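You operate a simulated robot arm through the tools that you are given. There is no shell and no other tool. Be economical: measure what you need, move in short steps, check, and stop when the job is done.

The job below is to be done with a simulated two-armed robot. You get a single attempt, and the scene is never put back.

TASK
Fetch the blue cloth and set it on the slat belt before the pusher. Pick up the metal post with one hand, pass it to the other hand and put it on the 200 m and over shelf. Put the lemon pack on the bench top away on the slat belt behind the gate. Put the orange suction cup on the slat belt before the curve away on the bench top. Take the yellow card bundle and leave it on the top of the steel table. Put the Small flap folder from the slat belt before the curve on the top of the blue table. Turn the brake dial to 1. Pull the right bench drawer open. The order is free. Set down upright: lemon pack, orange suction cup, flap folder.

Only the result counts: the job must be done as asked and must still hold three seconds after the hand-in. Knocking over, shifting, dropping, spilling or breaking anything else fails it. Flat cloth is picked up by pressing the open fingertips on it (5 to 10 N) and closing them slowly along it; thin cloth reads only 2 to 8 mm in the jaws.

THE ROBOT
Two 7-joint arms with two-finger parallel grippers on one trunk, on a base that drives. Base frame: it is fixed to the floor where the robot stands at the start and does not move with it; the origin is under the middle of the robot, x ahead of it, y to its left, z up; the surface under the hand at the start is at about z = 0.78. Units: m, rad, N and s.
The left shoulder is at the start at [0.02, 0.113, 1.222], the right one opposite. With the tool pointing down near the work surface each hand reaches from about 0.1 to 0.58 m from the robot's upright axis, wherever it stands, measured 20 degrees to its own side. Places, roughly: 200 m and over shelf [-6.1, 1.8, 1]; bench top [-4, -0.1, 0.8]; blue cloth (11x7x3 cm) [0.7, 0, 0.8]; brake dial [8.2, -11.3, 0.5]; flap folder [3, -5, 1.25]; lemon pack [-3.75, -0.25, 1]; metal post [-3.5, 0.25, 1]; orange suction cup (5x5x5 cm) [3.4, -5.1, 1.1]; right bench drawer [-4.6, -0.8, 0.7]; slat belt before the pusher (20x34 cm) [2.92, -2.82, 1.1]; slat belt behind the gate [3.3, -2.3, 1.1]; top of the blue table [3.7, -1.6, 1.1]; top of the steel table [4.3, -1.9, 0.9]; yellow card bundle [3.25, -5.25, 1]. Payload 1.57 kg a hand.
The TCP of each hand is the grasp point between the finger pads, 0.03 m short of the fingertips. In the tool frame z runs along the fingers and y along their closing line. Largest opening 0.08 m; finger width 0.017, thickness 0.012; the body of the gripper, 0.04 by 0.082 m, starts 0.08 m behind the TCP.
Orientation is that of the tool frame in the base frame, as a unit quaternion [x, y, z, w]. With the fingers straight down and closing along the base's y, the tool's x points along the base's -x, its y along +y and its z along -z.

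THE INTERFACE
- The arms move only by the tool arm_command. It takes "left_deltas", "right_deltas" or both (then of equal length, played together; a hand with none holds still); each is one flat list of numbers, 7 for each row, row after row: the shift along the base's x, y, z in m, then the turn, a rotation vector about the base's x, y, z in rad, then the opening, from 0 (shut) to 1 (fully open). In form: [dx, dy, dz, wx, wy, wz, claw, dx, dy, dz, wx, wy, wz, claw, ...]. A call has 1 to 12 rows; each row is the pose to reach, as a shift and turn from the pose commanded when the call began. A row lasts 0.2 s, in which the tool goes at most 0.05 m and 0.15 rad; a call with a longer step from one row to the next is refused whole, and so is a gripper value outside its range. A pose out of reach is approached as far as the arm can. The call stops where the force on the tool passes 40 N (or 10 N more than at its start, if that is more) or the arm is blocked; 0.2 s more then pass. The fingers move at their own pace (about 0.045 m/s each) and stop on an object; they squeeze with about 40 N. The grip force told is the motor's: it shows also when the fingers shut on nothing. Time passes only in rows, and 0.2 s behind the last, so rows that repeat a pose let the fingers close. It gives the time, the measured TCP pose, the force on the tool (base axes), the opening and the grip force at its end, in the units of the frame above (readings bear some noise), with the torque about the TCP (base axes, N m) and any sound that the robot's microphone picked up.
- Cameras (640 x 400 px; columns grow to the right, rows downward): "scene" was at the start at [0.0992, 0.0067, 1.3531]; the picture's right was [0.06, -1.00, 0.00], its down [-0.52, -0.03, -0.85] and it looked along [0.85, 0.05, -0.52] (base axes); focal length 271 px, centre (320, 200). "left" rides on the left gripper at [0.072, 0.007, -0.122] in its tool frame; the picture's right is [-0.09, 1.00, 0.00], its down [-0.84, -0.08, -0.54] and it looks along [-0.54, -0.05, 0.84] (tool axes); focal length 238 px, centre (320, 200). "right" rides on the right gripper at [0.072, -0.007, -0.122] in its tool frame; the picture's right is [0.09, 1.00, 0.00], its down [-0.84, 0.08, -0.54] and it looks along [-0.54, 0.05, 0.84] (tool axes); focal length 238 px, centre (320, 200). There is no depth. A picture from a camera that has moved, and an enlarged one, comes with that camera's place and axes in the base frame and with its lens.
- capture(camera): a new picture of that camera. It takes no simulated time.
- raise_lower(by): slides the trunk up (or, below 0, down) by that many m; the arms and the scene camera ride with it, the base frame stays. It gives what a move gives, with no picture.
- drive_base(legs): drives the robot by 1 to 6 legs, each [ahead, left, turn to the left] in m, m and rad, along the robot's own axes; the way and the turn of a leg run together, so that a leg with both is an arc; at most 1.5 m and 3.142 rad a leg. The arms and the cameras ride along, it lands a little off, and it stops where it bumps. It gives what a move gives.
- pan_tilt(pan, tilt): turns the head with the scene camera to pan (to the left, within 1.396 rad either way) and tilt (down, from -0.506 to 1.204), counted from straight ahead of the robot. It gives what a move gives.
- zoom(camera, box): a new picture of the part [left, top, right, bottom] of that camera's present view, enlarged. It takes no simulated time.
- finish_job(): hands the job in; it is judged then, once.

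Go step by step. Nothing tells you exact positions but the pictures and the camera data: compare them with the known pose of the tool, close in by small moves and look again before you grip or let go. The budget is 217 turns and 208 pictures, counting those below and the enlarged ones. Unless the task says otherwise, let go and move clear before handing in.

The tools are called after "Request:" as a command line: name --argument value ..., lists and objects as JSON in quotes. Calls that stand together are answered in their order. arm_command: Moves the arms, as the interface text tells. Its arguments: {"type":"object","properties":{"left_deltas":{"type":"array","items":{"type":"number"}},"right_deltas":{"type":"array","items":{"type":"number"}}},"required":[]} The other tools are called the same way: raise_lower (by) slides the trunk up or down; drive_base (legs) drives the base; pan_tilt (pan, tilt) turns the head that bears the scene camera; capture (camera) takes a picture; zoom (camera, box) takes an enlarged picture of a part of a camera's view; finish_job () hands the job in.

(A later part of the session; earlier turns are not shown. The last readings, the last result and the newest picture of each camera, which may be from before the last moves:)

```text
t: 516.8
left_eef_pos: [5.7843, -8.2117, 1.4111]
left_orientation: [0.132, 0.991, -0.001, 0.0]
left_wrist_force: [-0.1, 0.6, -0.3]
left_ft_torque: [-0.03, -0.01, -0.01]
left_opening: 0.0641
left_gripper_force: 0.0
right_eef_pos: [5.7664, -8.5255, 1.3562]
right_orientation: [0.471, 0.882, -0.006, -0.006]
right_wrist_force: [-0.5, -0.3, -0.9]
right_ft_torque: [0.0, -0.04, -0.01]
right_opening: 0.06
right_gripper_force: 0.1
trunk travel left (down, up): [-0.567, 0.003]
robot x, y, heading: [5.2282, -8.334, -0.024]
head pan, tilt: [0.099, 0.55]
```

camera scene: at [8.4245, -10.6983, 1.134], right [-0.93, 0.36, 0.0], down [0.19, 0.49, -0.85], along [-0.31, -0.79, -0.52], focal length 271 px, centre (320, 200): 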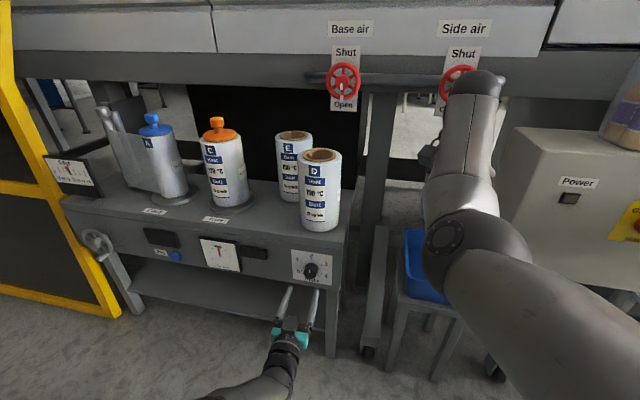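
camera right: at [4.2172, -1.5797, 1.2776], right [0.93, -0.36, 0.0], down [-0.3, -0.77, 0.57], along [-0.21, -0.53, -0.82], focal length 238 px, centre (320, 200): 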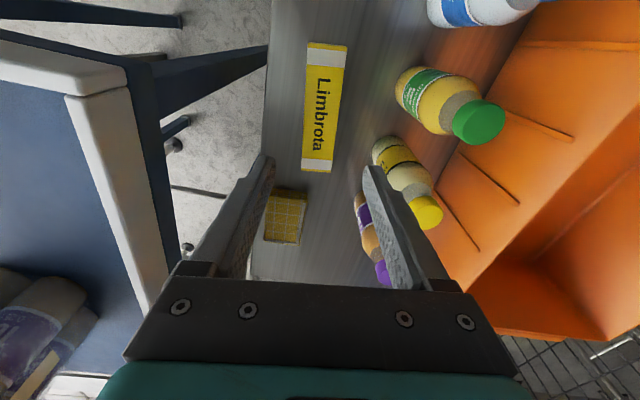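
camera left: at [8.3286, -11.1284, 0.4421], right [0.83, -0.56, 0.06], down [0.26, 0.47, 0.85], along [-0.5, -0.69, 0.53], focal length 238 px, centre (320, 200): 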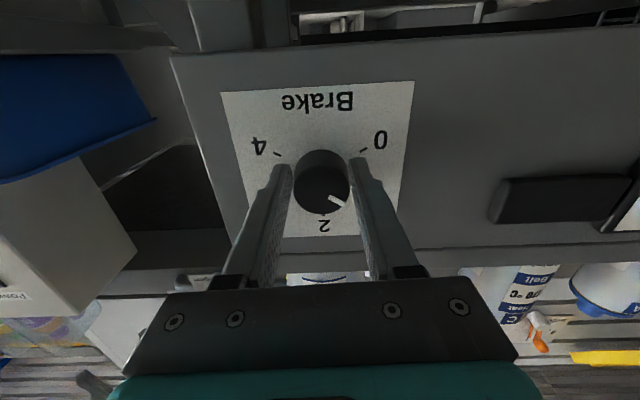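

Request:
drive_base --legs '[[0.0, -0.12, 0], [0, 0, -0.86], [-1.25, -0.18, 0], [-1.2, -0.28, 0], [-1.3, -0.2, 0]]'

Request:
pan_tilt --pan 0.6 --tilt 0.45

Request:
capture --camera "scene"

```text
t: 538.2
left_eef_pos: [2.825, -6.2943, 1.412]
left_orientation: [0.539, 0.842, -0.002, 0.0]
left_wrist_force: [0.1, -0.3, 0.0]
left_ft_torque: [-0.01, 0.0, 0.01]
left_opening: 0.0639
left_gripper_force: 0.0
right_eef_pos: [2.5731, -6.4805, 1.3559]
right_orientation: [0.8, 0.599, -0.002, -0.009]
right_wrist_force: [0.2, -0.2, -0.7]
right_ft_torque: [-0.01, 0.02, -0.03]
right_opening: 0.06
right_gripper_force: 0.0
trunk travel left (down, up): [-0.567, 0.003]
robot x, y, heading: [2.3723, -5.9464, -0.895]
head pan, tilt: [0.099, 0.55]
```

```text
t: 539.1
left_eef_pos: [2.8243, -6.2956, 1.4116]
left_orientation: [0.539, 0.842, -0.001, -0.002]
left_wrist_force: [-0.1, 0.2, 0.4]
left_ft_torque: [-0.05, -0.02, 0.02]
left_opening: 0.0639
left_gripper_force: 0.0
right_eef_pos: [2.5706, -6.4812, 1.3568]
right_orientation: [0.801, 0.599, -0.002, -0.007]
right_wrist_force: [-0.9, -0.1, -0.1]
right_ft_torque: [0.0, -0.02, -0.01]
right_opening: 0.0601
right_gripper_force: 0.1
trunk travel left (down, up): [-0.567, 0.003]
robot x, y, heading: [2.3719, -5.9471, -0.894]
head pan, tilt: [0.6, 0.45]
```

```text
46 pictures are left
camera scene: at [2.4654, -5.9822, 1.654], right [-0.29, -0.96, 0.0], down [-0.42, 0.13, -0.9], along [0.86, -0.26, -0.44], focal length 271 px, centre (320, 200)
```

scene: 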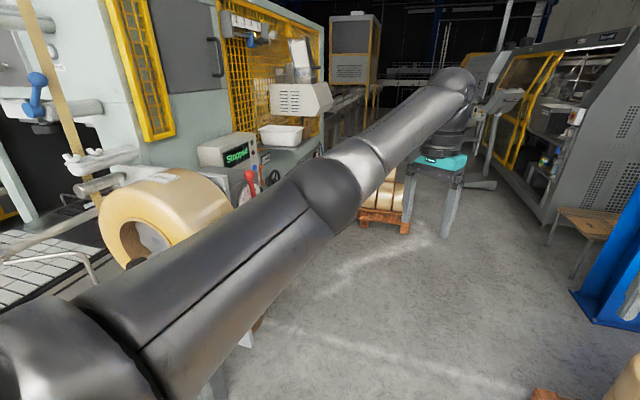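

I return to the outer side of the curve, facing the belt, for the orange cup.

Request:
drive_base --legs '[[-0.38, 0.0, 0], [0, 0, 1.545], [0.58, -0.14, 0]]'

Request:
pan_tilt --pan -0.2 --tilt 0.65

Request:
capture --camera "scene"

Request:
capture --camera "right"

```text
t: 548.3
left_eef_pos: [3.0466, -4.9763, 1.4117]
left_orientation: [-0.195, 0.981, -0.002, 0.001]
left_wrist_force: [0.4, 0.3, 0.7]
left_ft_torque: [0.01, 0.04, 0.0]
left_opening: 0.0637
left_gripper_force: 0.1
right_eef_pos: [3.223, -5.2357, 1.3571]
right_orientation: [0.161, 0.987, -0.008, -0.004]
right_wrist_force: [0.6, -0.2, 0.6]
right_ft_torque: [-0.01, 0.04, -0.01]
right_opening: 0.0602
right_gripper_force: 0.0
trunk travel left (down, up): [-0.567, 0.003]
robot x, y, heading: [2.6848, -5.4117, 0.64]
head pan, tilt: [0.6, 0.45]
```

```text
t: 549.4
left_eef_pos: [3.0468, -4.9761, 1.4114]
left_orientation: [-0.196, 0.981, -0.002, 0.001]
left_wrist_force: [0.5, 0.7, 0.0]
left_ft_torque: [0.03, 0.0, -0.03]
left_opening: 0.064
left_gripper_force: 0.1
right_eef_pos: [3.2232, -5.2341, 1.3562]
right_orientation: [0.16, 0.987, -0.007, -0.003]
right_wrist_force: [-0.6, 0.3, -0.1]
right_ft_torque: [-0.03, 0.02, -0.04]
right_opening: 0.0598
right_gripper_force: 0.1
trunk travel left (down, up): [-0.567, 0.003]
robot x, y, heading: [2.6846, -5.417, 0.637]
head pan, tilt: [-0.201, 0.649]
```

```text
45 pictures are left
camera scene: at [2.7699, -5.3719, 1.6362], right [0.42, -0.91, 0.0], down [-0.55, -0.26, -0.8], along [0.72, 0.34, -0.6], focal length 271 px, centre (320, 200)
```

scene: 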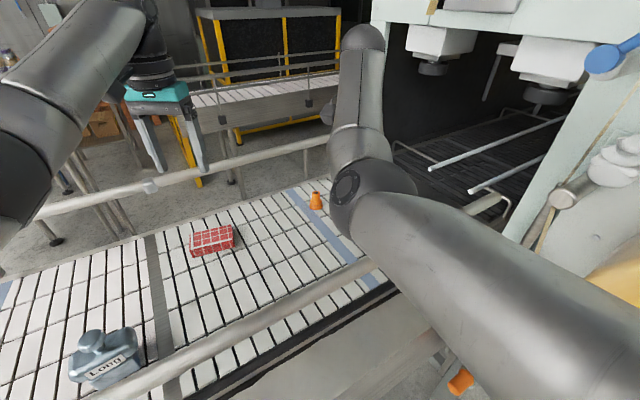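

```text
44 pictures are left
camera right: at [3.1534, -5.2168, 1.4792], right [0.23, 0.97, -0.01], down [0.82, -0.19, 0.54], along [0.52, -0.13, -0.84], focal length 238 px, centre (320, 200)
```

right: 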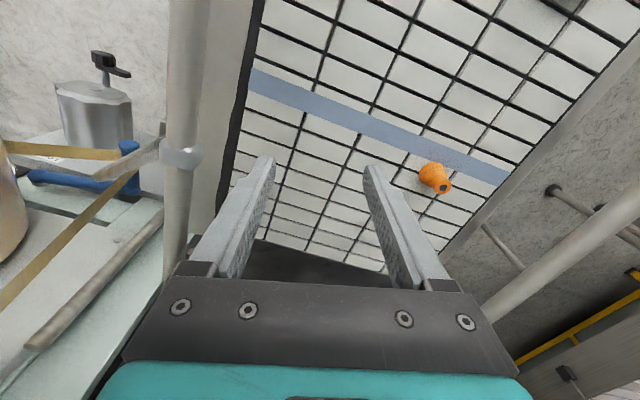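

The cup is at about (3.376, −5.078). It's ~0.72 m away, so I'll tilt the right hand outward 0.6 rad to reach it. First close in a little and turn the hand toward it.

Request:
drive_base --legs '[[0.045, -0.005, 0]]'

Request:
arm_command --right_deltas '[0, 0.01, 0, 0, 0, 0.145, 1, 0, 0.02, 0, 0, 0, 0.29, 1, 0, 0.03, 0, 0, 0, 0.435, 1, 0, 0.04, 0, 0, 0, 0.58, 1, 0, 0.05, 0, 0, 0, 0.725, 1, 0, 0.06, 0, 0, 0, 0.87, 1]'

Request:
arm_command --right_deltas '[0.01, 0.006, -0.01, 0.052, -0.085, 0, 1, 0.02, 0.012, -0.02, 0.105, -0.171, 0, 1, 0.03, 0.018, -0.03, 0.157, -0.256, 0, 1, 0.04, 0.024, -0.04, 0.209, -0.341, 0, 1, 0.05, 0.03, -0.05, 0.262, -0.427, 0, 1, 0.06, 0.036, -0.06, 0.314, -0.512, 0, 1]'

Request:
capture --camera "right"

```text
t: 550.3
left_eef_pos: [3.087, -4.9523, 1.411]
left_orientation: [-0.196, 0.981, -0.001, 0.0]
left_wrist_force: [0.4, -0.4, -0.1]
left_ft_torque: [-0.01, 0.0, -0.01]
left_opening: 0.0639
left_gripper_force: 0.1
right_eef_pos: [3.2633, -5.2124, 1.356]
right_orientation: [0.161, 0.987, -0.008, -0.004]
right_wrist_force: [0.0, -0.1, 0.6]
right_ft_torque: [0.01, 0.01, 0.01]
right_opening: 0.0601
right_gripper_force: 0.0
trunk travel left (down, up): [-0.567, 0.003]
robot x, y, heading: [2.718, -5.394, 0.638]
head pan, tilt: [-0.201, 0.649]
```

```text
t: 551.7
left_eef_pos: [3.0855, -4.9527, 1.4123]
left_orientation: [-0.195, 0.981, -0.002, 0.0]
left_wrist_force: [-0.1, 0.3, 0.0]
left_ft_torque: [-0.01, -0.06, -0.02]
left_opening: 0.0642
left_gripper_force: 0.0
right_eef_pos: [3.2627, -5.1533, 1.3551]
right_orientation: [-0.271, 0.963, -0.007, 0.0]
right_wrist_force: [-0.2, -1.2, -0.5]
right_ft_torque: [0.03, 0.0, 0.02]
right_opening: 0.0802
right_gripper_force: 0.0
trunk travel left (down, up): [-0.567, 0.003]
robot x, y, heading: [2.7229, -5.3932, 0.634]
head pan, tilt: [-0.201, 0.649]
```

```text
t: 553.1
left_eef_pos: [3.0864, -4.9543, 1.4111]
left_orientation: [-0.197, 0.98, -0.002, 0.0]
left_wrist_force: [-0.2, 0.5, -0.2]
left_ft_torque: [-0.01, -0.02, 0.02]
left_opening: 0.064
left_gripper_force: 0.1
right_eef_pos: [3.3227, -5.1177, 1.2958]
right_orientation: [-0.256, 0.921, 0.073, 0.285]
right_wrist_force: [-0.3, 0.1, 0.1]
right_ft_torque: [0.01, -0.03, -0.01]
right_opening: 0.0798
right_gripper_force: 0.1
trunk travel left (down, up): [-0.567, 0.003]
robot x, y, heading: [2.7184, -5.3961, 0.633]
head pan, tilt: [-0.201, 0.649]
```

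```text
43 pictures are left
camera right: at [3.2149, -5.1876, 1.357], right [-0.58, 0.81, -0.06], down [0.29, 0.27, 0.92], along [0.77, 0.51, -0.39], focal length 238 px, centre (320, 200)
```

right: 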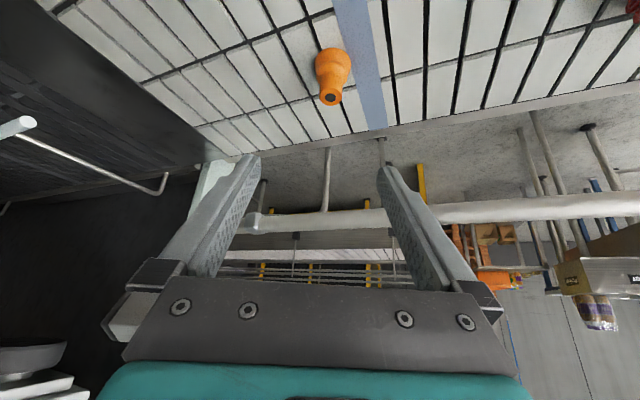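

Request:
arm_command --right_deltas '[0.003, 0.005, -0.033, 0, 0, 0, 1, 0.006, 0.01, -0.066, 0, 0, 0, 1, 0.009, 0.015, -0.1, 0, 0, 0, 1, 0.009, 0.015, -0.1, 0, 0, 0, 1]'

Request:
capture --camera "right"

```text
t: 554.1
left_eef_pos: [3.0851, -4.953, 1.4131]
left_orientation: [-0.196, 0.981, -0.001, 0.0]
left_wrist_force: [0.2, -0.4, 0.0]
left_ft_torque: [-0.04, -0.02, -0.01]
left_opening: 0.0641
left_gripper_force: 0.1
right_eef_pos: [3.3315, -5.1023, 1.1962]
right_orientation: [-0.256, 0.921, 0.073, 0.285]
right_wrist_force: [-0.4, -0.4, -0.4]
right_ft_torque: [-0.02, 0.0, 0.04]
right_opening: 0.0801
right_gripper_force: 0.0
trunk travel left (down, up): [-0.567, 0.003]
robot x, y, heading: [2.7244, -5.3949, 0.638]
head pan, tilt: [-0.201, 0.649]
```

```text
42 pictures are left
camera right: at [3.2238, -5.1723, 1.2571], right [-0.58, 0.81, -0.06], down [0.29, 0.27, 0.92], along [0.77, 0.51, -0.39], focal length 238 px, centre (320, 200)
```

right: 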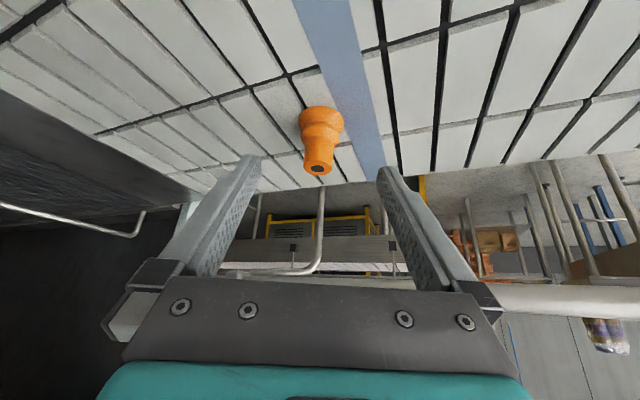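

Perfectly centred. I advance along the tool axis and close gently.

Request:
arm_command --right_deltas '[0.018, 0.0105, -0.031, 0, 0, 0, 1, 0.0366, 0.021, -0.062, 0, 0, 0, 1, 0.0366, 0.021, -0.062, 0, 0, 0, 0.8, 0.0366, 0.021, -0.062, 0, 0, 0, 0.5, 0.0366, 0.021, -0.062, 0, 0, 0, 0.3, 0.0366, 0.021, -0.062, 0, 0, 0, 0.2, 0.0366, 0.021, -0.062, 0, 0, 0, 0.2]'

Request:
capture --camera "right"

```text
t: 555.7
left_eef_pos: [3.0848, -4.9532, 1.4113]
left_orientation: [-0.196, 0.981, -0.001, 0.0]
left_wrist_force: [-0.5, -0.6, 1.0]
left_ft_torque: [0.02, 0.02, 0.0]
left_opening: 0.0642
left_gripper_force: 0.1
right_eef_pos: [3.3383, -5.1057, 1.1563]
right_orientation: [-0.256, 0.921, 0.072, 0.285]
right_wrist_force: [-0.5, 0.2, -0.3]
right_ft_torque: [-0.02, 0.01, 0.01]
right_opening: 0.0159
right_gripper_force: 0.0
right hand out of reach, approached as far as the arm can: row 1, 2, 3, 4, 5, 6, 7
trunk travel left (down, up): [-0.567, 0.003]
robot x, y, heading: [2.7233, -5.3917, 0.636]
head pan, tilt: [-0.201, 0.649]
```

```text
41 pictures are left
camera right: at [3.2311, -5.1758, 1.2172], right [-0.58, 0.81, -0.06], down [0.29, 0.27, 0.92], along [0.76, 0.51, -0.39], focal length 238 px, centre (320, 200)
```

right: 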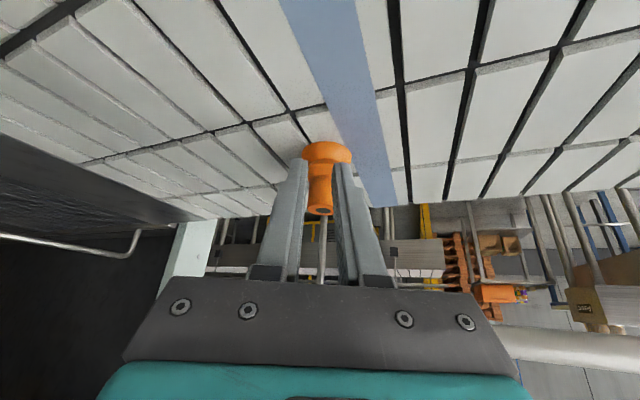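

The arm ran out of reach and the fingers closed just short of the cup without touching. I open, retreat, lower the trunk 9 cm for more reach, and retry.

Request:
arm_command --right_deltas '[0, 0, 0, 0, 0, 0, 0.6, 0, 0, 0, 0, 0, 0, 1, -0.018, -0.0105, 0.031, 0, 0, 0, 1, -0.0366, -0.021, 0.062, 0, 0, 0, 1, -0.0366, -0.021, 0.1, 0, 0, 0, 1, -0.0366, -0.021, 0.14, 0, 0, 0, 1, -0.0366, -0.021, 0.162, 0, 0, 0, 1]'

Request:
raise_lower --by -0.1

Request:
capture --camera "right"

```text
t: 557.3
left_eef_pos: [3.0853, -4.9533, 1.4119]
left_orientation: [-0.196, 0.981, -0.001, 0.0]
left_wrist_force: [0.6, 0.1, 0.5]
left_ft_torque: [0.0, 0.0, 0.0]
left_opening: 0.064
left_gripper_force: 0.0
right_eef_pos: [3.2995, -5.1282, 1.3183]
right_orientation: [-0.257, 0.921, 0.073, 0.284]
right_wrist_force: [-0.3, -1.2, -0.2]
right_ft_torque: [0.01, -0.04, 0.0]
right_opening: 0.0799
right_gripper_force: 0.0
trunk travel left (down, up): [-0.567, 0.003]
robot x, y, heading: [2.7259, -5.3933, 0.637]
head pan, tilt: [-0.201, 0.649]
```

```text
t: 558.6
left_eef_pos: [3.0831, -4.9559, 1.3148]
left_orientation: [-0.196, 0.981, -0.001, 0.002]
left_wrist_force: [-0.8, 0.3, -0.7]
left_ft_torque: [0.01, 0.03, 0.05]
left_opening: 0.0639
left_gripper_force: 0.0
right_eef_pos: [3.3013, -5.1286, 1.2335]
right_orientation: [-0.255, 0.918, 0.078, 0.295]
right_wrist_force: [0.3, 0.1, -0.2]
right_ft_torque: [0.01, -0.01, 0.01]
right_opening: 0.0799
right_gripper_force: 0.0
trunk travel left (down, up): [-0.467, 0.103]
robot x, y, heading: [2.7264, -5.3967, 0.636]
head pan, tilt: [-0.201, 0.649]
```

```text
40 pictures are left
camera right: at [3.1935, -5.1991, 1.2917], right [-0.57, 0.82, -0.06], down [0.27, 0.26, 0.93], along [0.77, 0.52, -0.37], focal length 238 px, centre (320, 200)
```

right: 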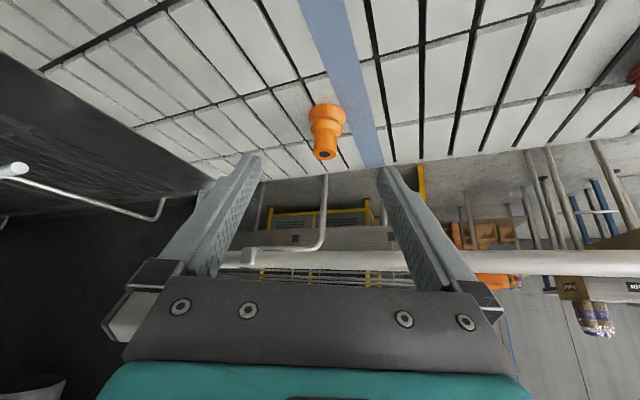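

Request:
capture --camera "scene"

```text
39 pictures are left
camera scene: at [2.8054, -5.3517, 1.5376], right [0.42, -0.91, 0.0], down [-0.55, -0.25, -0.8], along [0.72, 0.34, -0.6], focal length 271 px, centre (320, 200)
```

scene: 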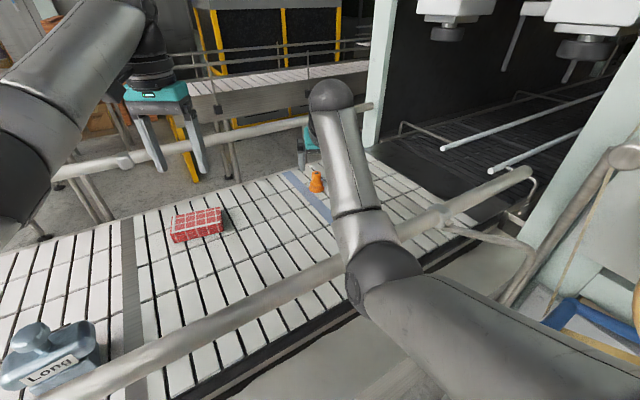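

My right elbow came down onto the near rail. I raise the trunk again to clear it and creep the base forward 4.5 cm instead.

Request:
raise_lower --by 0.08

Request:
drive_base --legs '[[0.045, -0.005, 0]]'

Request:
capture --camera "right"

```text
t: 559.8
left_eef_pos: [3.0853, -4.9537, 1.3904]
left_orientation: [-0.196, 0.981, -0.002, 0.0]
left_wrist_force: [0.3, -0.3, -0.2]
left_ft_torque: [0.01, 0.0, 0.0]
left_opening: 0.064
left_gripper_force: 0.1
right_eef_pos: [3.302, -5.1269, 1.2974]
right_orientation: [-0.257, 0.921, 0.074, 0.284]
right_wrist_force: [-1.1, 0.2, 0.6]
right_ft_torque: [-0.04, -0.06, 0.05]
right_opening: 0.0798
right_gripper_force: 0.0
trunk travel left (down, up): [-0.547, 0.023]
robot x, y, heading: [2.7243, -5.3935, 0.635]
head pan, tilt: [-0.201, 0.649]
```

```text
t: 560.7
left_eef_pos: [3.126, -4.9298, 1.3914]
left_orientation: [-0.197, 0.98, -0.001, 0.001]
left_wrist_force: [0.3, -0.1, 0.5]
left_ft_torque: [-0.01, 0.06, -0.01]
left_opening: 0.0639
left_gripper_force: 0.1
right_eef_pos: [3.3409, -5.1044, 1.2974]
right_orientation: [-0.256, 0.921, 0.072, 0.284]
right_wrist_force: [1.6, 0.1, -0.2]
right_ft_torque: [-0.06, 0.06, -0.02]
right_opening: 0.08
right_gripper_force: 0.1
trunk travel left (down, up): [-0.547, 0.023]
robot x, y, heading: [2.7617, -5.3752, 0.641]
head pan, tilt: [-0.201, 0.649]
```

```text
38 pictures are left
camera right: at [3.2337, -5.1753, 1.359], right [-0.58, 0.81, -0.06], down [0.29, 0.27, 0.92], along [0.76, 0.51, -0.39], focal length 238 px, centre (320, 200)
```

right: 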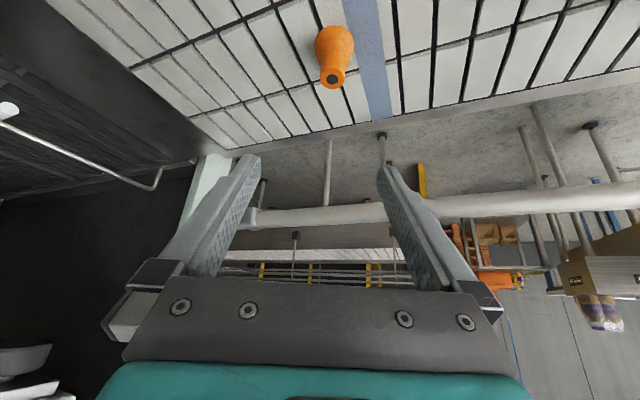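

Request:
arm_command --right_deltas '[-0.003, 0.001, -0.032, 0, 0, 0, 1, -0.006, 0.002, -0.064, 0, 0, 0, 1, -0.009, 0.003, -0.096, 0, 0, 0, 1, 0.004, 0.01, -0.118, 0, 0, 0, 1, 0.017, 0.018, -0.14, 0, 0, 0, 1, 0.029, 0.025, -0.1605, 0, 0, 0, 1]'

Request:
capture --camera "right"

```text
t: 562.1
left_eef_pos: [3.1229, -4.9313, 1.391]
left_orientation: [-0.196, 0.981, -0.003, 0.0]
left_wrist_force: [0.1, -0.6, 0.5]
left_ft_torque: [0.0, 0.03, -0.01]
left_opening: 0.0642
left_gripper_force: 0.0
right_eef_pos: [3.3689, -5.0802, 1.1372]
right_orientation: [-0.256, 0.921, 0.073, 0.284]
right_wrist_force: [0.1, -0.3, -1.1]
right_ft_torque: [-0.01, 0.0, 0.01]
right_opening: 0.0801
right_gripper_force: 0.1
trunk travel left (down, up): [-0.547, 0.023]
robot x, y, heading: [2.7603, -5.37, 0.639]
head pan, tilt: [-0.201, 0.649]
```

```text
37 pictures are left
camera right: at [3.2621, -5.15, 1.1984], right [-0.58, 0.81, -0.06], down [0.29, 0.27, 0.92], along [0.77, 0.51, -0.39], focal length 238 px, centre (320, 200)
```

right: 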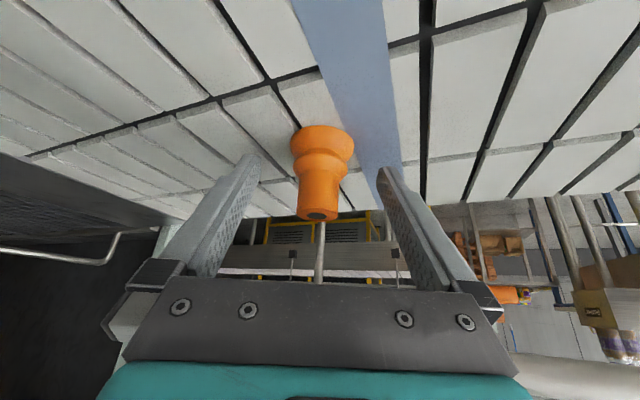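

Reached; the cup is between the fingers. I close.

Request:
arm_command --right_deltas '[0, 0, 0, 0, 0, 0, 0.7, 0, 0, 0, 0, 0, 0, 0.45, 0, 0, 0, 0, 0, 0, 0.2, 0, 0, 0, 0, 0, 0, 0, 0, 0, 0, 0, 0, 0, 0]'

Request:
capture --camera "right"

```text
t: 563.3
left_eef_pos: [3.124, -4.9306, 1.3916]
left_orientation: [-0.196, 0.981, -0.001, 0.0]
left_wrist_force: [-0.7, -0.1, -0.4]
left_ft_torque: [0.02, 0.0, 0.01]
left_opening: 0.0641
left_gripper_force: 0.1
right_eef_pos: [3.3693, -5.0809, 1.1361]
right_orientation: [-0.256, 0.921, 0.073, 0.284]
right_wrist_force: [0.0, 0.4, 0.6]
right_ft_torque: [0.0, 0.01, 0.0]
right_opening: 0.0332
right_gripper_force: 30.4
trunk travel left (down, up): [-0.547, 0.023]
robot x, y, heading: [2.7598, -5.3709, 0.64]
head pan, tilt: [-0.201, 0.649]
```

```text
36 pictures are left
camera right: at [3.2613, -5.1505, 1.1984], right [-0.58, 0.81, -0.06], down [0.29, 0.27, 0.92], along [0.76, 0.51, -0.39], focal length 238 px, centre (320, 200)
```

right: 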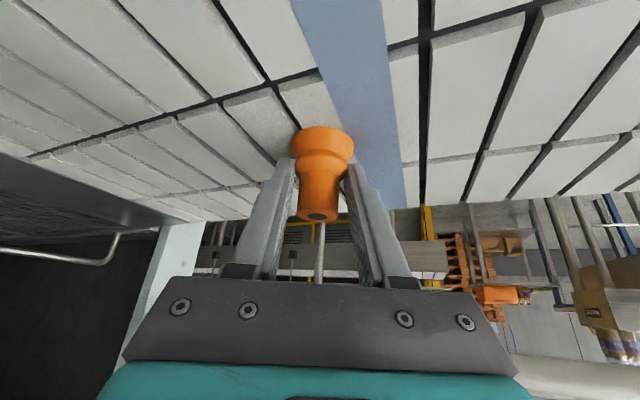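

Gripped at 33 mm. I lift and check.

Request:
arm_command --right_deltas '[0, 0, 0.02, 0, 0, 0, 0, -0.003, -0.002, 0.05, 0, 0, 0, 0, -0.01, -0.006, 0.09, 0, 0, 0, 0, -0.02, -0.012, 0.13, 0, 0, 0, 0, -0.03, -0.018, 0.17, 0, 0, 0, 0]'

Request:
drive_base --legs '[[-0.6, 0.1, 0.0]]'

Request:
capture --camera "right"

```text
t: 564.5
left_eef_pos: [3.1243, -4.9323, 1.3914]
left_orientation: [-0.196, 0.981, -0.002, 0.0]
left_wrist_force: [0.2, -0.8, 1.5]
left_ft_torque: [-0.01, -0.03, -0.04]
left_opening: 0.0641
left_gripper_force: 0.0
right_eef_pos: [3.3381, -5.0986, 1.3083]
right_orientation: [-0.256, 0.921, 0.072, 0.284]
right_wrist_force: [-0.2, 0.0, -0.3]
right_ft_torque: [0.01, -0.01, -0.01]
right_opening: 0.0321
right_gripper_force: 40.2
trunk travel left (down, up): [-0.547, 0.023]
robot x, y, heading: [2.7603, -5.3726, 0.642]
head pan, tilt: [-0.201, 0.649]
```

```text
t: 567.9
left_eef_pos: [2.5872, -5.2046, 1.3927]
left_orientation: [-0.195, 0.981, -0.002, 0.001]
left_wrist_force: [-0.1, 0.3, 0.4]
left_ft_torque: [0.0, -0.04, 0.02]
left_opening: 0.0642
left_gripper_force: 0.1
right_eef_pos: [2.8014, -5.3747, 1.3086]
right_orientation: [-0.255, 0.921, 0.072, 0.285]
right_wrist_force: [0.5, 0.3, -0.4]
right_ft_torque: [0.01, 0.01, -0.05]
right_opening: 0.0315
right_gripper_force: 40.1
trunk travel left (down, up): [-0.547, 0.023]
robot x, y, heading: [2.2262, -5.6446, 0.63]
head pan, tilt: [-0.201, 0.649]
```

```text
35 pictures are left
camera right: at [2.6941, -5.4445, 1.3693], right [-0.57, 0.82, -0.06], down [0.29, 0.27, 0.92], along [0.77, 0.51, -0.39], focal length 238 px, centre (320, 200)
```

right: 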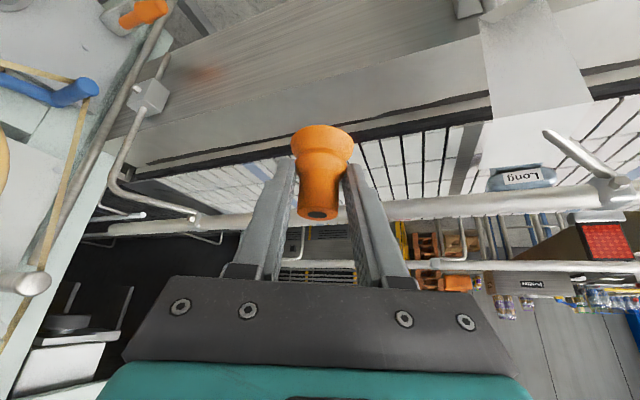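

The cup is secure. I drive back west: around the drip table, then along the yellow lane to the bench.

Request:
drive_base --legs '[[-0.57, 0.71, 0.0], [0, 0, 0.94], [1.0, 0, 0], [0.9, 0, 0], [0, 0, 0.88]]'

Request:
drive_base --legs '[[1.45, 0.05, 0.0], [1.45, 0.05, 0.0], [1.3, 0.0, 0]]'

Request:
pan_tilt --pan 0.0 --tilt 0.35

Request:
capture --camera "scene"

```text
t: 586.5
left_eef_pos: [0.823, -3.2619, 1.3922]
left_orientation: [0.892, -0.453, 0.001, -0.002]
left_wrist_force: [-0.1, 0.1, -0.8]
left_ft_torque: [-0.03, 0.01, 0.01]
left_opening: 0.064
left_gripper_force: 0.0
right_eef_pos: [0.9347, -3.0142, 1.3083]
right_orientation: [0.882, -0.368, -0.268, -0.118]
right_wrist_force: [0.4, 0.4, -0.1]
right_ft_torque: [-0.01, -0.02, 0.0]
right_opening: 0.0228
right_gripper_force: 35.3
trunk travel left (down, up): [-0.547, 0.023]
robot x, y, heading: [1.3349, -3.5107, 2.444]
head pan, tilt: [-0.201, 0.649]
```

```text
t: 606.6
left_eef_pos: [-2.443, -0.6226, 1.3911]
left_orientation: [0.889, -0.458, 0.0, -0.001]
left_wrist_force: [0.5, -0.3, 0.5]
left_ft_torque: [0.02, 0.03, -0.02]
left_opening: 0.0639
left_gripper_force: 0.0
right_eef_pos: [-2.3273, -0.3768, 1.3063]
right_orientation: [0.879, -0.375, -0.268, -0.12]
right_wrist_force: [-0.3, 0.1, -0.2]
right_ft_torque: [-0.02, 0.0, -0.01]
right_opening: 0.0231
right_gripper_force: 35.9
trunk travel left (down, up): [-0.547, 0.023]
robot x, y, heading: [-1.9332, -0.879, 2.435]
head pan, tilt: [-0.201, 0.649]
```

```text
t: 607.4
left_eef_pos: [-2.4433, -0.6213, 1.3907]
left_orientation: [0.889, -0.459, 0.001, -0.001]
left_wrist_force: [-0.1, -0.2, 0.2]
left_ft_torque: [0.01, 0.02, -0.01]
left_opening: 0.064
left_gripper_force: 0.1
right_eef_pos: [-2.3268, -0.3759, 1.3073]
right_orientation: [0.879, -0.375, -0.267, -0.121]
right_wrist_force: [-0.4, 0.1, -0.9]
right_ft_torque: [0.0, 0.0, 0.04]
right_opening: 0.023
right_gripper_force: 35.4
trunk travel left (down, up): [-0.547, 0.023]
robot x, y, heading: [-1.9365, -0.8789, 2.436]
head pan, tilt: [0.0, 0.351]
```

```text
34 pictures are left
camera scene: at [-2.0127, -0.8105, 1.6432], right [0.65, 0.76, 0.0], down [0.26, -0.22, -0.94], along [-0.71, 0.61, -0.34], focal length 271 px, centre (320, 200)
```

scene: 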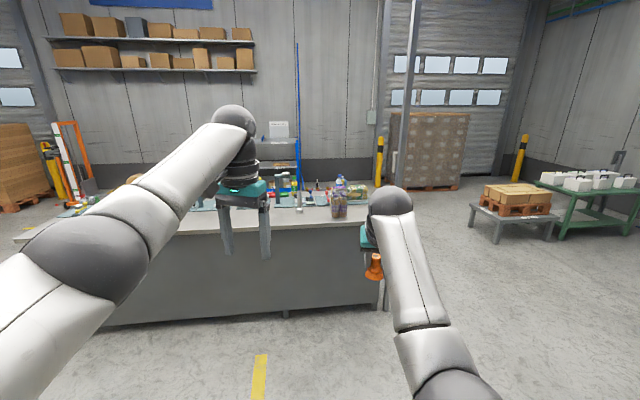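

Request:
capture --camera "right"

```text
33 pictures are left
camera right: at [-2.2341, -0.464, 1.3691], right [-0.67, -0.74, -0.06], down [-0.33, 0.22, 0.92], along [-0.67, 0.63, -0.39], focal length 238 px, centre (320, 200)
```

right: 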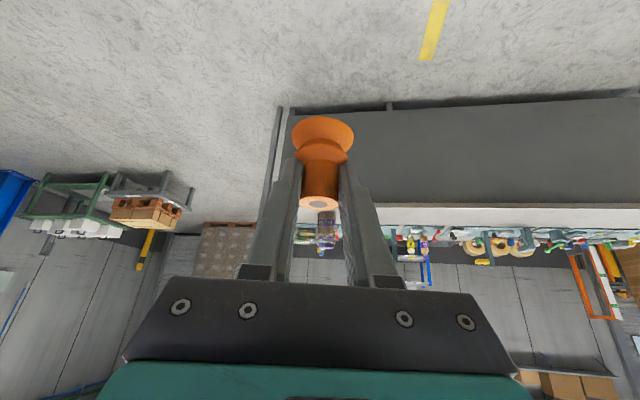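

The cup slid a little but is still held. I approach the bench where the lemon pack stood (now free).

Request:
drive_base --legs '[[0.6, 0.26, 0.0], [0.55, 0.27, 0.0], [0, 0, 0.1]]'

Request:
pan_tilt --pan -0.1 --tilt 0.7

Request:
capture --camera "scene"

```text
t: 614.7
left_eef_pos: [-3.6856, -0.3182, 1.3914]
left_orientation: [0.91, -0.416, 0.001, -0.002]
left_wrist_force: [0.0, 0.0, 0.5]
left_ft_torque: [0.05, 0.0, 0.02]
left_opening: 0.0636
left_gripper_force: 0.1
right_eef_pos: [-3.5924, -0.0608, 1.3073]
right_orientation: [0.897, -0.331, -0.273, -0.107]
right_wrist_force: [-0.2, -0.8, -1.6]
right_ft_torque: [-0.01, 0.01, -0.02]
right_opening: 0.0231
right_gripper_force: 35.6
trunk travel left (down, up): [-0.547, 0.023]
robot x, y, heading: [-3.1544, -0.5251, 2.529]
head pan, tilt: [0.0, 0.351]
```

```text
t: 615.5
left_eef_pos: [-3.6839, -0.318, 1.3922]
left_orientation: [0.91, -0.415, 0.001, -0.001]
left_wrist_force: [-0.7, 0.2, 0.2]
left_ft_torque: [-0.01, 0.01, 0.0]
left_opening: 0.0643
left_gripper_force: 0.1
right_eef_pos: [-3.5909, -0.0609, 1.3081]
right_orientation: [0.897, -0.331, -0.274, -0.107]
right_wrist_force: [-0.2, -0.2, -0.4]
right_ft_torque: [0.0, 0.02, 0.0]
right_opening: 0.023
right_gripper_force: 35.0
trunk travel left (down, up): [-0.547, 0.023]
robot x, y, heading: [-3.1557, -0.5233, 2.527]
head pan, tilt: [-0.099, 0.7]
```

```text
32 pictures are left
camera scene: at [-3.2256, -0.4607, 1.6119], right [0.65, 0.76, 0.0], down [0.49, -0.42, -0.77], along [-0.58, 0.5, -0.64], focal length 271 px, centre (320, 200)
```

scene: 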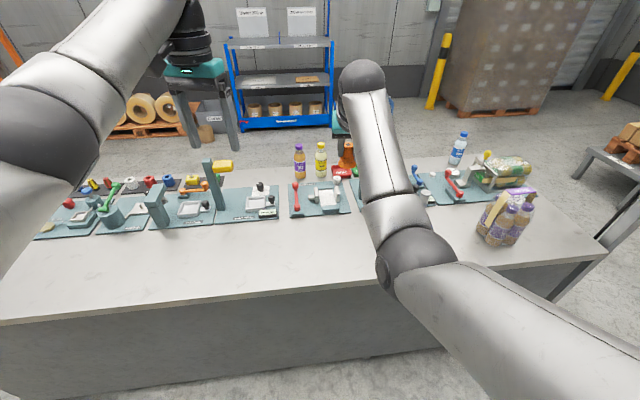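

I place it at about (−3.675, 0.0), clear of everything: forward 10 cm, trunk down 20 cm, then the arm down.

Request:
drive_base --legs '[[0.1, 0.0, 0.0]]'

Request:
raise_lower --by -0.2

Request:
arm_command --right_deltas '[0, 0, -0.04, 0, 0, 0, 0, 0, 0, -0.08, 0, 0, 0, 0, 0, 0, -0.12, 0, 0, 0, 0, 0, 0, -0.16, 0, 0, 0, 0]'

Request:
capture --camera "right"

Request:
capture --camera "scene"

```text
t: 616.6
left_eef_pos: [-3.7657, -0.2596, 1.3921]
left_orientation: [0.91, -0.415, 0.0, -0.002]
left_wrist_force: [0.3, 0.7, -0.3]
left_ft_torque: [0.0, -0.03, 0.0]
left_opening: 0.064
left_gripper_force: 0.0
right_eef_pos: [-3.6741, -0.0036, 1.3077]
right_orientation: [0.897, -0.331, -0.273, -0.107]
right_wrist_force: [-0.1, 0.2, -0.8]
right_ft_torque: [0.0, -0.03, 0.0]
right_opening: 0.0228
right_gripper_force: 34.8
trunk travel left (down, up): [-0.547, 0.023]
robot x, y, heading: [-3.2347, -0.4672, 2.531]
head pan, tilt: [-0.099, 0.7]
```

```text
t: 618.8
left_eef_pos: [-3.7657, -0.2604, 1.1919]
left_orientation: [0.91, -0.415, 0.0, -0.002]
left_wrist_force: [-0.1, 1.0, 0.0]
left_ft_torque: [0.04, 0.0, -0.04]
left_opening: 0.0643
left_gripper_force: 0.1
right_eef_pos: [-3.6737, -0.003, 1.1094]
right_orientation: [0.897, -0.331, -0.273, -0.107]
right_wrist_force: [0.4, -0.2, -1.2]
right_ft_torque: [0.01, 0.02, -0.03]
right_opening: 0.0226
right_gripper_force: 35.1
trunk travel left (down, up): [-0.347, 0.223]
robot x, y, heading: [-3.2322, -0.4651, 2.533]
head pan, tilt: [-0.099, 0.7]
```

```text
t: 619.8
left_eef_pos: [-3.766, -0.2587, 1.1919]
left_orientation: [0.91, -0.415, 0.001, -0.001]
left_wrist_force: [0.6, -0.6, -0.2]
left_ft_torque: [0.01, -0.01, 0.01]
left_opening: 0.0638
left_gripper_force: 0.1
right_eef_pos: [-3.6728, -0.0031, 0.9477]
right_orientation: [0.896, -0.332, -0.274, -0.107]
right_wrist_force: [0.7, 0.8, 0.0]
right_ft_torque: [-0.01, 0.0, -0.02]
right_opening: 0.0226
right_gripper_force: 35.7
trunk travel left (down, up): [-0.347, 0.223]
robot x, y, heading: [-3.2325, -0.4638, 2.529]
head pan, tilt: [-0.099, 0.7]
```

```text
31 pictures are left
camera right: at [-3.5731, -0.0815, 1.0089], right [-0.59, -0.8, -0.06], down [-0.35, 0.19, 0.92], along [-0.73, 0.57, -0.39], focal length 238 px, centre (320, 200)
```

right: 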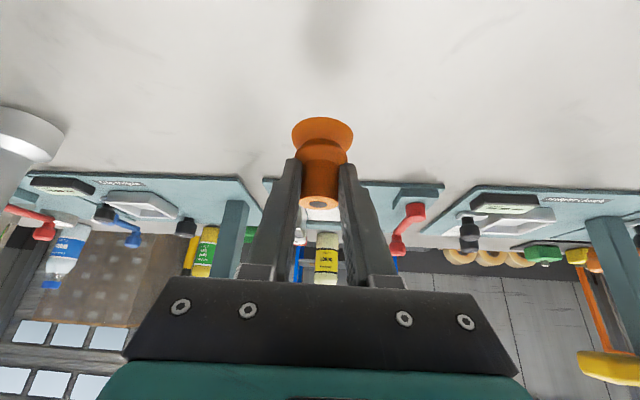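

```text
30 pictures are left
camera scene: at [-3.3075, -0.4032, 1.4119], right [0.65, 0.76, 0.0], down [0.49, -0.42, -0.76], along [-0.58, 0.5, -0.64], focal length 271 px, centre (320, 200)
```

scene: 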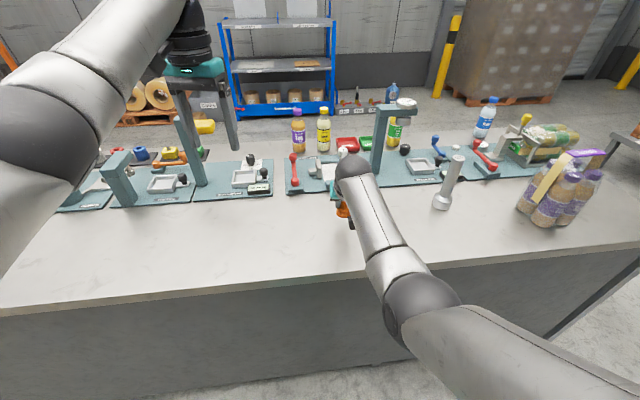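

Free bench area below. I lower until contact.

Request:
arm_command --right_deltas '[0, 0, -0.02, 0, 0, 0, 0, 0, 0, -0.035, 0, 0, 0, 0, 0, 0, -0.043, 0, 0, 0, 0, 0, 0, -0.05, 0, 0, 0, 0]'

Request:
capture --camera "right"

```text
t: 620.8
left_eef_pos: [-3.7661, -0.2607, 1.1926]
left_orientation: [0.91, -0.415, 0.001, -0.002]
left_wrist_force: [-0.6, -0.1, -0.1]
left_ft_torque: [-0.03, 0.03, -0.03]
left_opening: 0.0642
left_gripper_force: 0.0
right_eef_pos: [-3.6743, -0.0029, 0.8981]
right_orientation: [0.897, -0.331, -0.274, -0.107]
right_wrist_force: [-0.6, -0.6, -0.3]
right_ft_torque: [0.02, 0.04, -0.01]
right_opening: 0.023
right_gripper_force: 35.7
trunk travel left (down, up): [-0.347, 0.223]
robot x, y, heading: [-3.234, -0.4664, 2.532]
head pan, tilt: [-0.099, 0.7]
```

```text
29 pictures are left
camera right: at [-3.5732, -0.0817, 0.9589], right [-0.59, -0.8, -0.06], down [-0.35, 0.19, 0.92], along [-0.73, 0.56, -0.39], focal length 238 px, centre (320, 200)
```

right: 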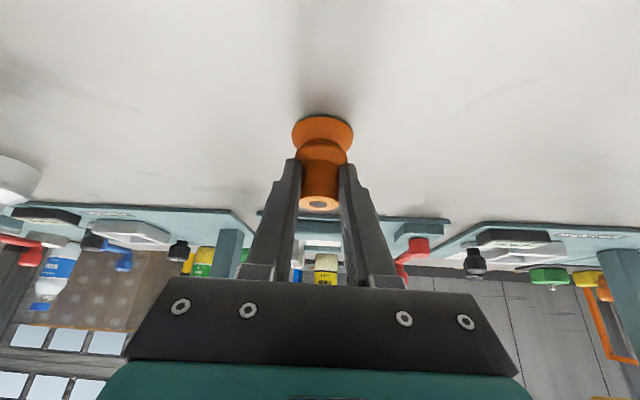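

Request:
arm_command --right_deltas '[0, 0, -0.004, 0, 0, 0, 0, 0, 0, -0.008, 0, 0, 0, 0]'

```text
t: 621.4
left_eef_pos: [-3.7635, -0.2615, 1.1931]
left_orientation: [0.91, -0.415, -0.001, -0.003]
left_wrist_force: [0.2, -1.1, -0.5]
left_ft_torque: [0.0, 0.03, 0.02]
left_opening: 0.0641
left_gripper_force: 0.2
right_eef_pos: [-3.6741, -0.0043, 0.8953]
right_orientation: [0.895, -0.331, -0.278, -0.108]
right_wrist_force: [10.6, -5.2, 22.3]
right_ft_torque: [-0.05, 0.1, 0.04]
right_opening: 0.0229
right_gripper_force: 35.8
trunk travel left (down, up): [-0.347, 0.223]
robot x, y, heading: [-3.2353, -0.4666, 2.53]
head pan, tilt: [-0.099, 0.7]
```

Contact. I relieve the press by 2 mm, open and retreat along the tool axis.

Request:
arm_command --right_deltas '[0, 0, 0.003, 0, 0, 0, 0, 0, 0, 0.003, 0, 0, 0, 0.45, 0, 0, 0.003, 0, 0, 0, 0.8, 0, 0, 0.003, 0, 0, 0, 1, 0.008, -0.007, 0.019, 0, 0, 0, 1, 0.021, -0.019, 0.044, 0, 0, 0, 1, 0.042, -0.037, 0.086, 0, 0, 0, 1, 0.055, -0.045, 0.125, 0, 0, 0, 1]'

Request:
capture --camera "right"

```text
refused: row 7 steps farther than a row can; nothing moved
```

```text
28 pictures are left
camera right: at [-3.5729, -0.082, 0.9558], right [-0.59, -0.8, -0.06], down [-0.34, 0.18, 0.92], along [-0.73, 0.57, -0.38], focal length 238 px, centre (320, 200)
```

right: 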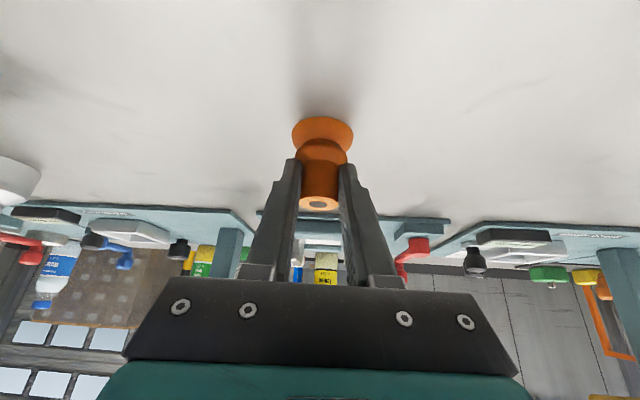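

Request:
arm_command --right_deltas '[0, 0, 0.003, 0, 0, 0, 0, 0, 0, 0.003, 0, 0, 0, 0.45, 0, 0, 0.003, 0, 0, 0, 0.8, 0, 0, 0.003, 0, 0, 0, 1, 0.008, -0.007, 0.019, 0, 0, 0, 1, 0.02, -0.018, 0.043, 0, 0, 0, 1, 0.036, -0.032, 0.077, 0, 0, 0, 1, 0.05, -0.044, 0.11, 0, 0, 0, 1]'

Request:
capture --camera "right"

```text
t: 623.2
left_eef_pos: [-3.7661, -0.2604, 1.1919]
left_orientation: [0.91, -0.415, 0.001, -0.002]
left_wrist_force: [-0.1, -0.3, -0.7]
left_ft_torque: [-0.03, -0.01, -0.01]
left_opening: 0.0639
left_gripper_force: 0.0
right_eef_pos: [-3.6231, -0.0492, 1.0006]
right_orientation: [0.897, -0.332, -0.273, -0.107]
right_wrist_force: [-0.6, -0.1, 0.1]
right_ft_torque: [0.01, 0.02, -0.04]
right_opening: 0.0803
right_gripper_force: 0.1
trunk travel left (down, up): [-0.347, 0.223]
robot x, y, heading: [-3.235, -0.4618, 2.529]
head pan, tilt: [-0.099, 0.7]
```

```text
27 pictures are left
camera right: at [-3.5224, -0.1267, 1.0617], right [-0.59, -0.8, -0.06], down [-0.35, 0.19, 0.92], along [-0.72, 0.56, -0.39], focal length 238 px, centre (320, 200)
```

right: 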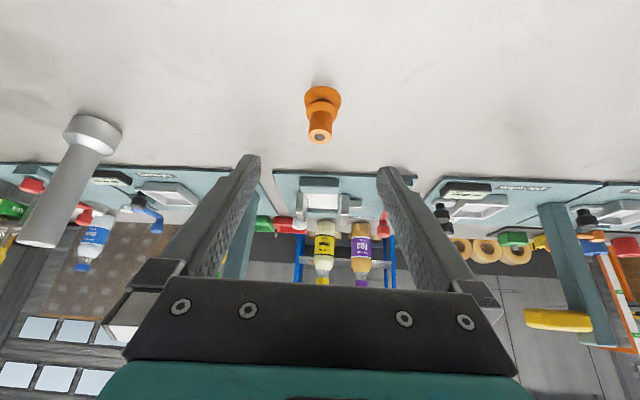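

The cup stands on the bench. Next the metal post at about (−3.543, 0.297), top z≈1.02. I untilt and raise the right hand, then shift the base right.

Request:
arm_command --right_deltas '[0.005, -0.005, 0.04, -0.066, -0.075, 0, 1, 0.01, -0.01, 0.08, -0.132, -0.15, 0, 1, 0.015, -0.015, 0.12, -0.199, -0.225, 0, 1, 0.02, -0.02, 0.15, -0.265, -0.299, 0, 1, 0.02, -0.02, 0.17, -0.331, -0.374, 0, 1, 0.02, -0.02, 0.19, -0.397, -0.449, 0, 1]'

Request:
drive_base --legs '[[0.0, -0.29, 0.0], [0.16, 0.0, 0.0]]'

Request:
capture --camera "right"

```text
t: 624.6
left_eef_pos: [-3.7659, -0.2612, 1.1923]
left_orientation: [0.91, -0.415, 0.001, -0.002]
left_wrist_force: [-0.3, -0.3, -0.5]
left_ft_torque: [-0.01, -0.03, -0.03]
left_opening: 0.0639
left_gripper_force: 0.1
right_eef_pos: [-3.613, -0.0581, 1.1908]
right_orientation: [0.938, -0.346, 0.004, -0.001]
right_wrist_force: [0.3, -0.2, 0.6]
right_ft_torque: [0.0, 0.01, 0.0]
right_opening: 0.08
right_gripper_force: 0.2
right hand out of reach, approached as far as the arm can: row 4, 5, 6
trunk travel left (down, up): [-0.347, 0.223]
robot x, y, heading: [-3.2343, -0.4643, 2.53]
head pan, tilt: [-0.099, 0.7]
```

```text
t: 627.6
left_eef_pos: [-3.7343, 0.065, 1.1921]
left_orientation: [0.91, -0.414, 0.001, -0.003]
left_wrist_force: [-0.8, 1.6, 0.0]
left_ft_torque: [-0.03, -0.03, 0.0]
left_opening: 0.064
left_gripper_force: 0.0
right_eef_pos: [-3.5821, 0.2659, 1.191]
right_orientation: [0.939, -0.345, 0.002, -0.001]
right_wrist_force: [0.3, 0.3, 0.0]
right_ft_torque: [-0.03, -0.01, 0.0]
right_opening: 0.0802
right_gripper_force: 0.1
trunk travel left (down, up): [-0.347, 0.223]
robot x, y, heading: [-3.1979, -0.1384, 2.533]
head pan, tilt: [-0.099, 0.7]
```

```text
26 pictures are left
camera right: at [-3.5236, 0.2271, 1.313], right [-0.57, -0.82, 0.0], down [-0.69, 0.48, 0.54], along [-0.44, 0.31, -0.84], focal length 238 px, centre (320, 200)
```

right: 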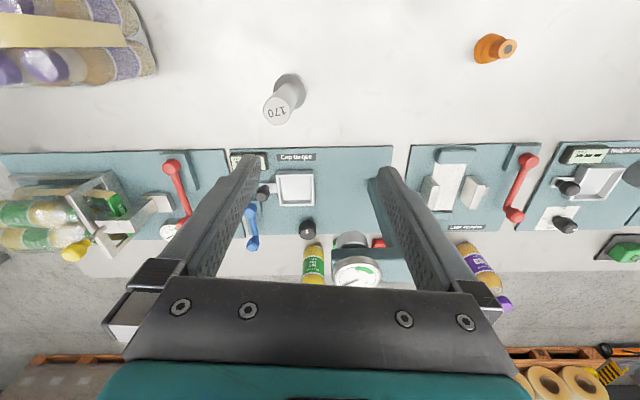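

The post (labelled 170) is at (−3.545, 0.3025). I move over it and descend to grip its upper part.

Request:
arm_command --right_deltas '[0.019, 0.018, -0.01, 0, 0, 0, 1, 0.037, 0.0365, -0.03, 0, 0, 0, 1, 0.037, 0.0365, -0.07, 0, 0, 0, 1, 0.037, 0.0365, -0.11, 0, 0, 0, 1]'

Request:
capture --camera "right"

```text
t: 628.6
left_eef_pos: [-3.733, 0.0657, 1.1915]
left_orientation: [0.91, -0.414, 0.002, -0.001]
left_wrist_force: [-1.0, -0.1, 0.3]
left_ft_torque: [0.02, 0.03, 0.02]
left_opening: 0.0638
left_gripper_force: 0.0
right_eef_pos: [-3.5436, 0.3028, 1.08]
right_orientation: [0.939, -0.345, 0.002, 0.0]
right_wrist_force: [0.2, -0.3, -0.2]
right_ft_torque: [0.01, 0.04, 0.02]
right_opening: 0.0799
right_gripper_force: 0.0
trunk travel left (down, up): [-0.347, 0.223]
robot x, y, heading: [-3.2025, -0.1405, 2.53]
head pan, tilt: [-0.099, 0.7]
```

```text
25 pictures are left
camera right: at [-3.4853, 0.2634, 1.2028], right [-0.57, -0.82, 0.0], down [-0.69, 0.48, 0.54], along [-0.44, 0.31, -0.84], focal length 238 px, centre (320, 200)
```

right: 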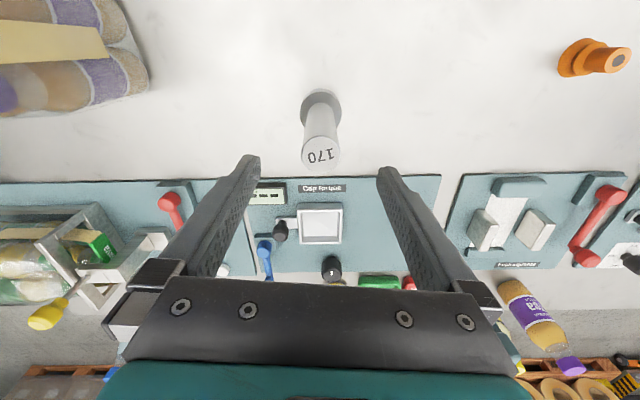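

Centred. Down 9.5 cm, close, lift.

Request:
arm_command --right_deltas '[0, 0, -0.04, 0, 0, 0, 1, 0, 0, -0.08, 0, 0, 0, 1, 0, 0, -0.095, 0, 0, 0, 1, 0, 0, -0.095, 0, 0, 0, 0.5, 0, 0, -0.095, 0, 0, 0, 0.1, 0, 0, -0.095, 0, 0, 0, 0, 0, 0, -0.095, 0, 0, 0, 0, 0, 0, -0.06, 0, 0, 0, 0, 0, 0, -0.02, 0, 0, 0, 0, 0, 0, 0.02, 0, 0, 0, 0, 0, 0, 0.06, 0, 0, 0, 0, 0, 0, 0.09, 0, 0, 0, 0]'

Request:
capture --camera "scene"

```text
t: 631.2
left_eef_pos: [-3.7325, 0.0649, 1.1917]
left_orientation: [0.91, -0.414, 0.001, -0.002]
left_wrist_force: [0.4, -0.6, 0.5]
left_ft_torque: [0.0, -0.01, 0.03]
left_opening: 0.0643
left_gripper_force: 0.0
right_eef_pos: [-3.5442, 0.3027, 1.1708]
right_orientation: [0.939, -0.344, 0.001, -0.001]
right_wrist_force: [-0.8, 0.0, -4.3]
right_ft_torque: [-0.01, -0.02, -0.02]
right_opening: 0.0317
right_gripper_force: 39.7
trunk travel left (down, up): [-0.347, 0.223]
robot x, y, heading: [-3.2011, -0.1372, 2.53]
head pan, tilt: [-0.099, 0.7]
```

```text
24 pictures are left
camera scene: at [-3.274, -0.0767, 1.4119], right [0.65, 0.76, 0.0], down [0.49, -0.42, -0.77], along [-0.58, 0.5, -0.64], focal length 271 px, centre (320, 200)
```

scene: 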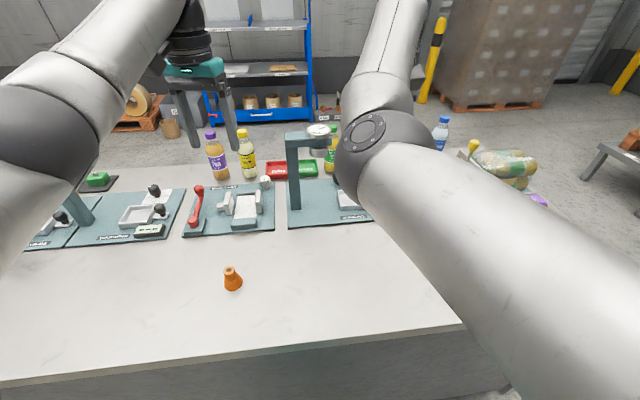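

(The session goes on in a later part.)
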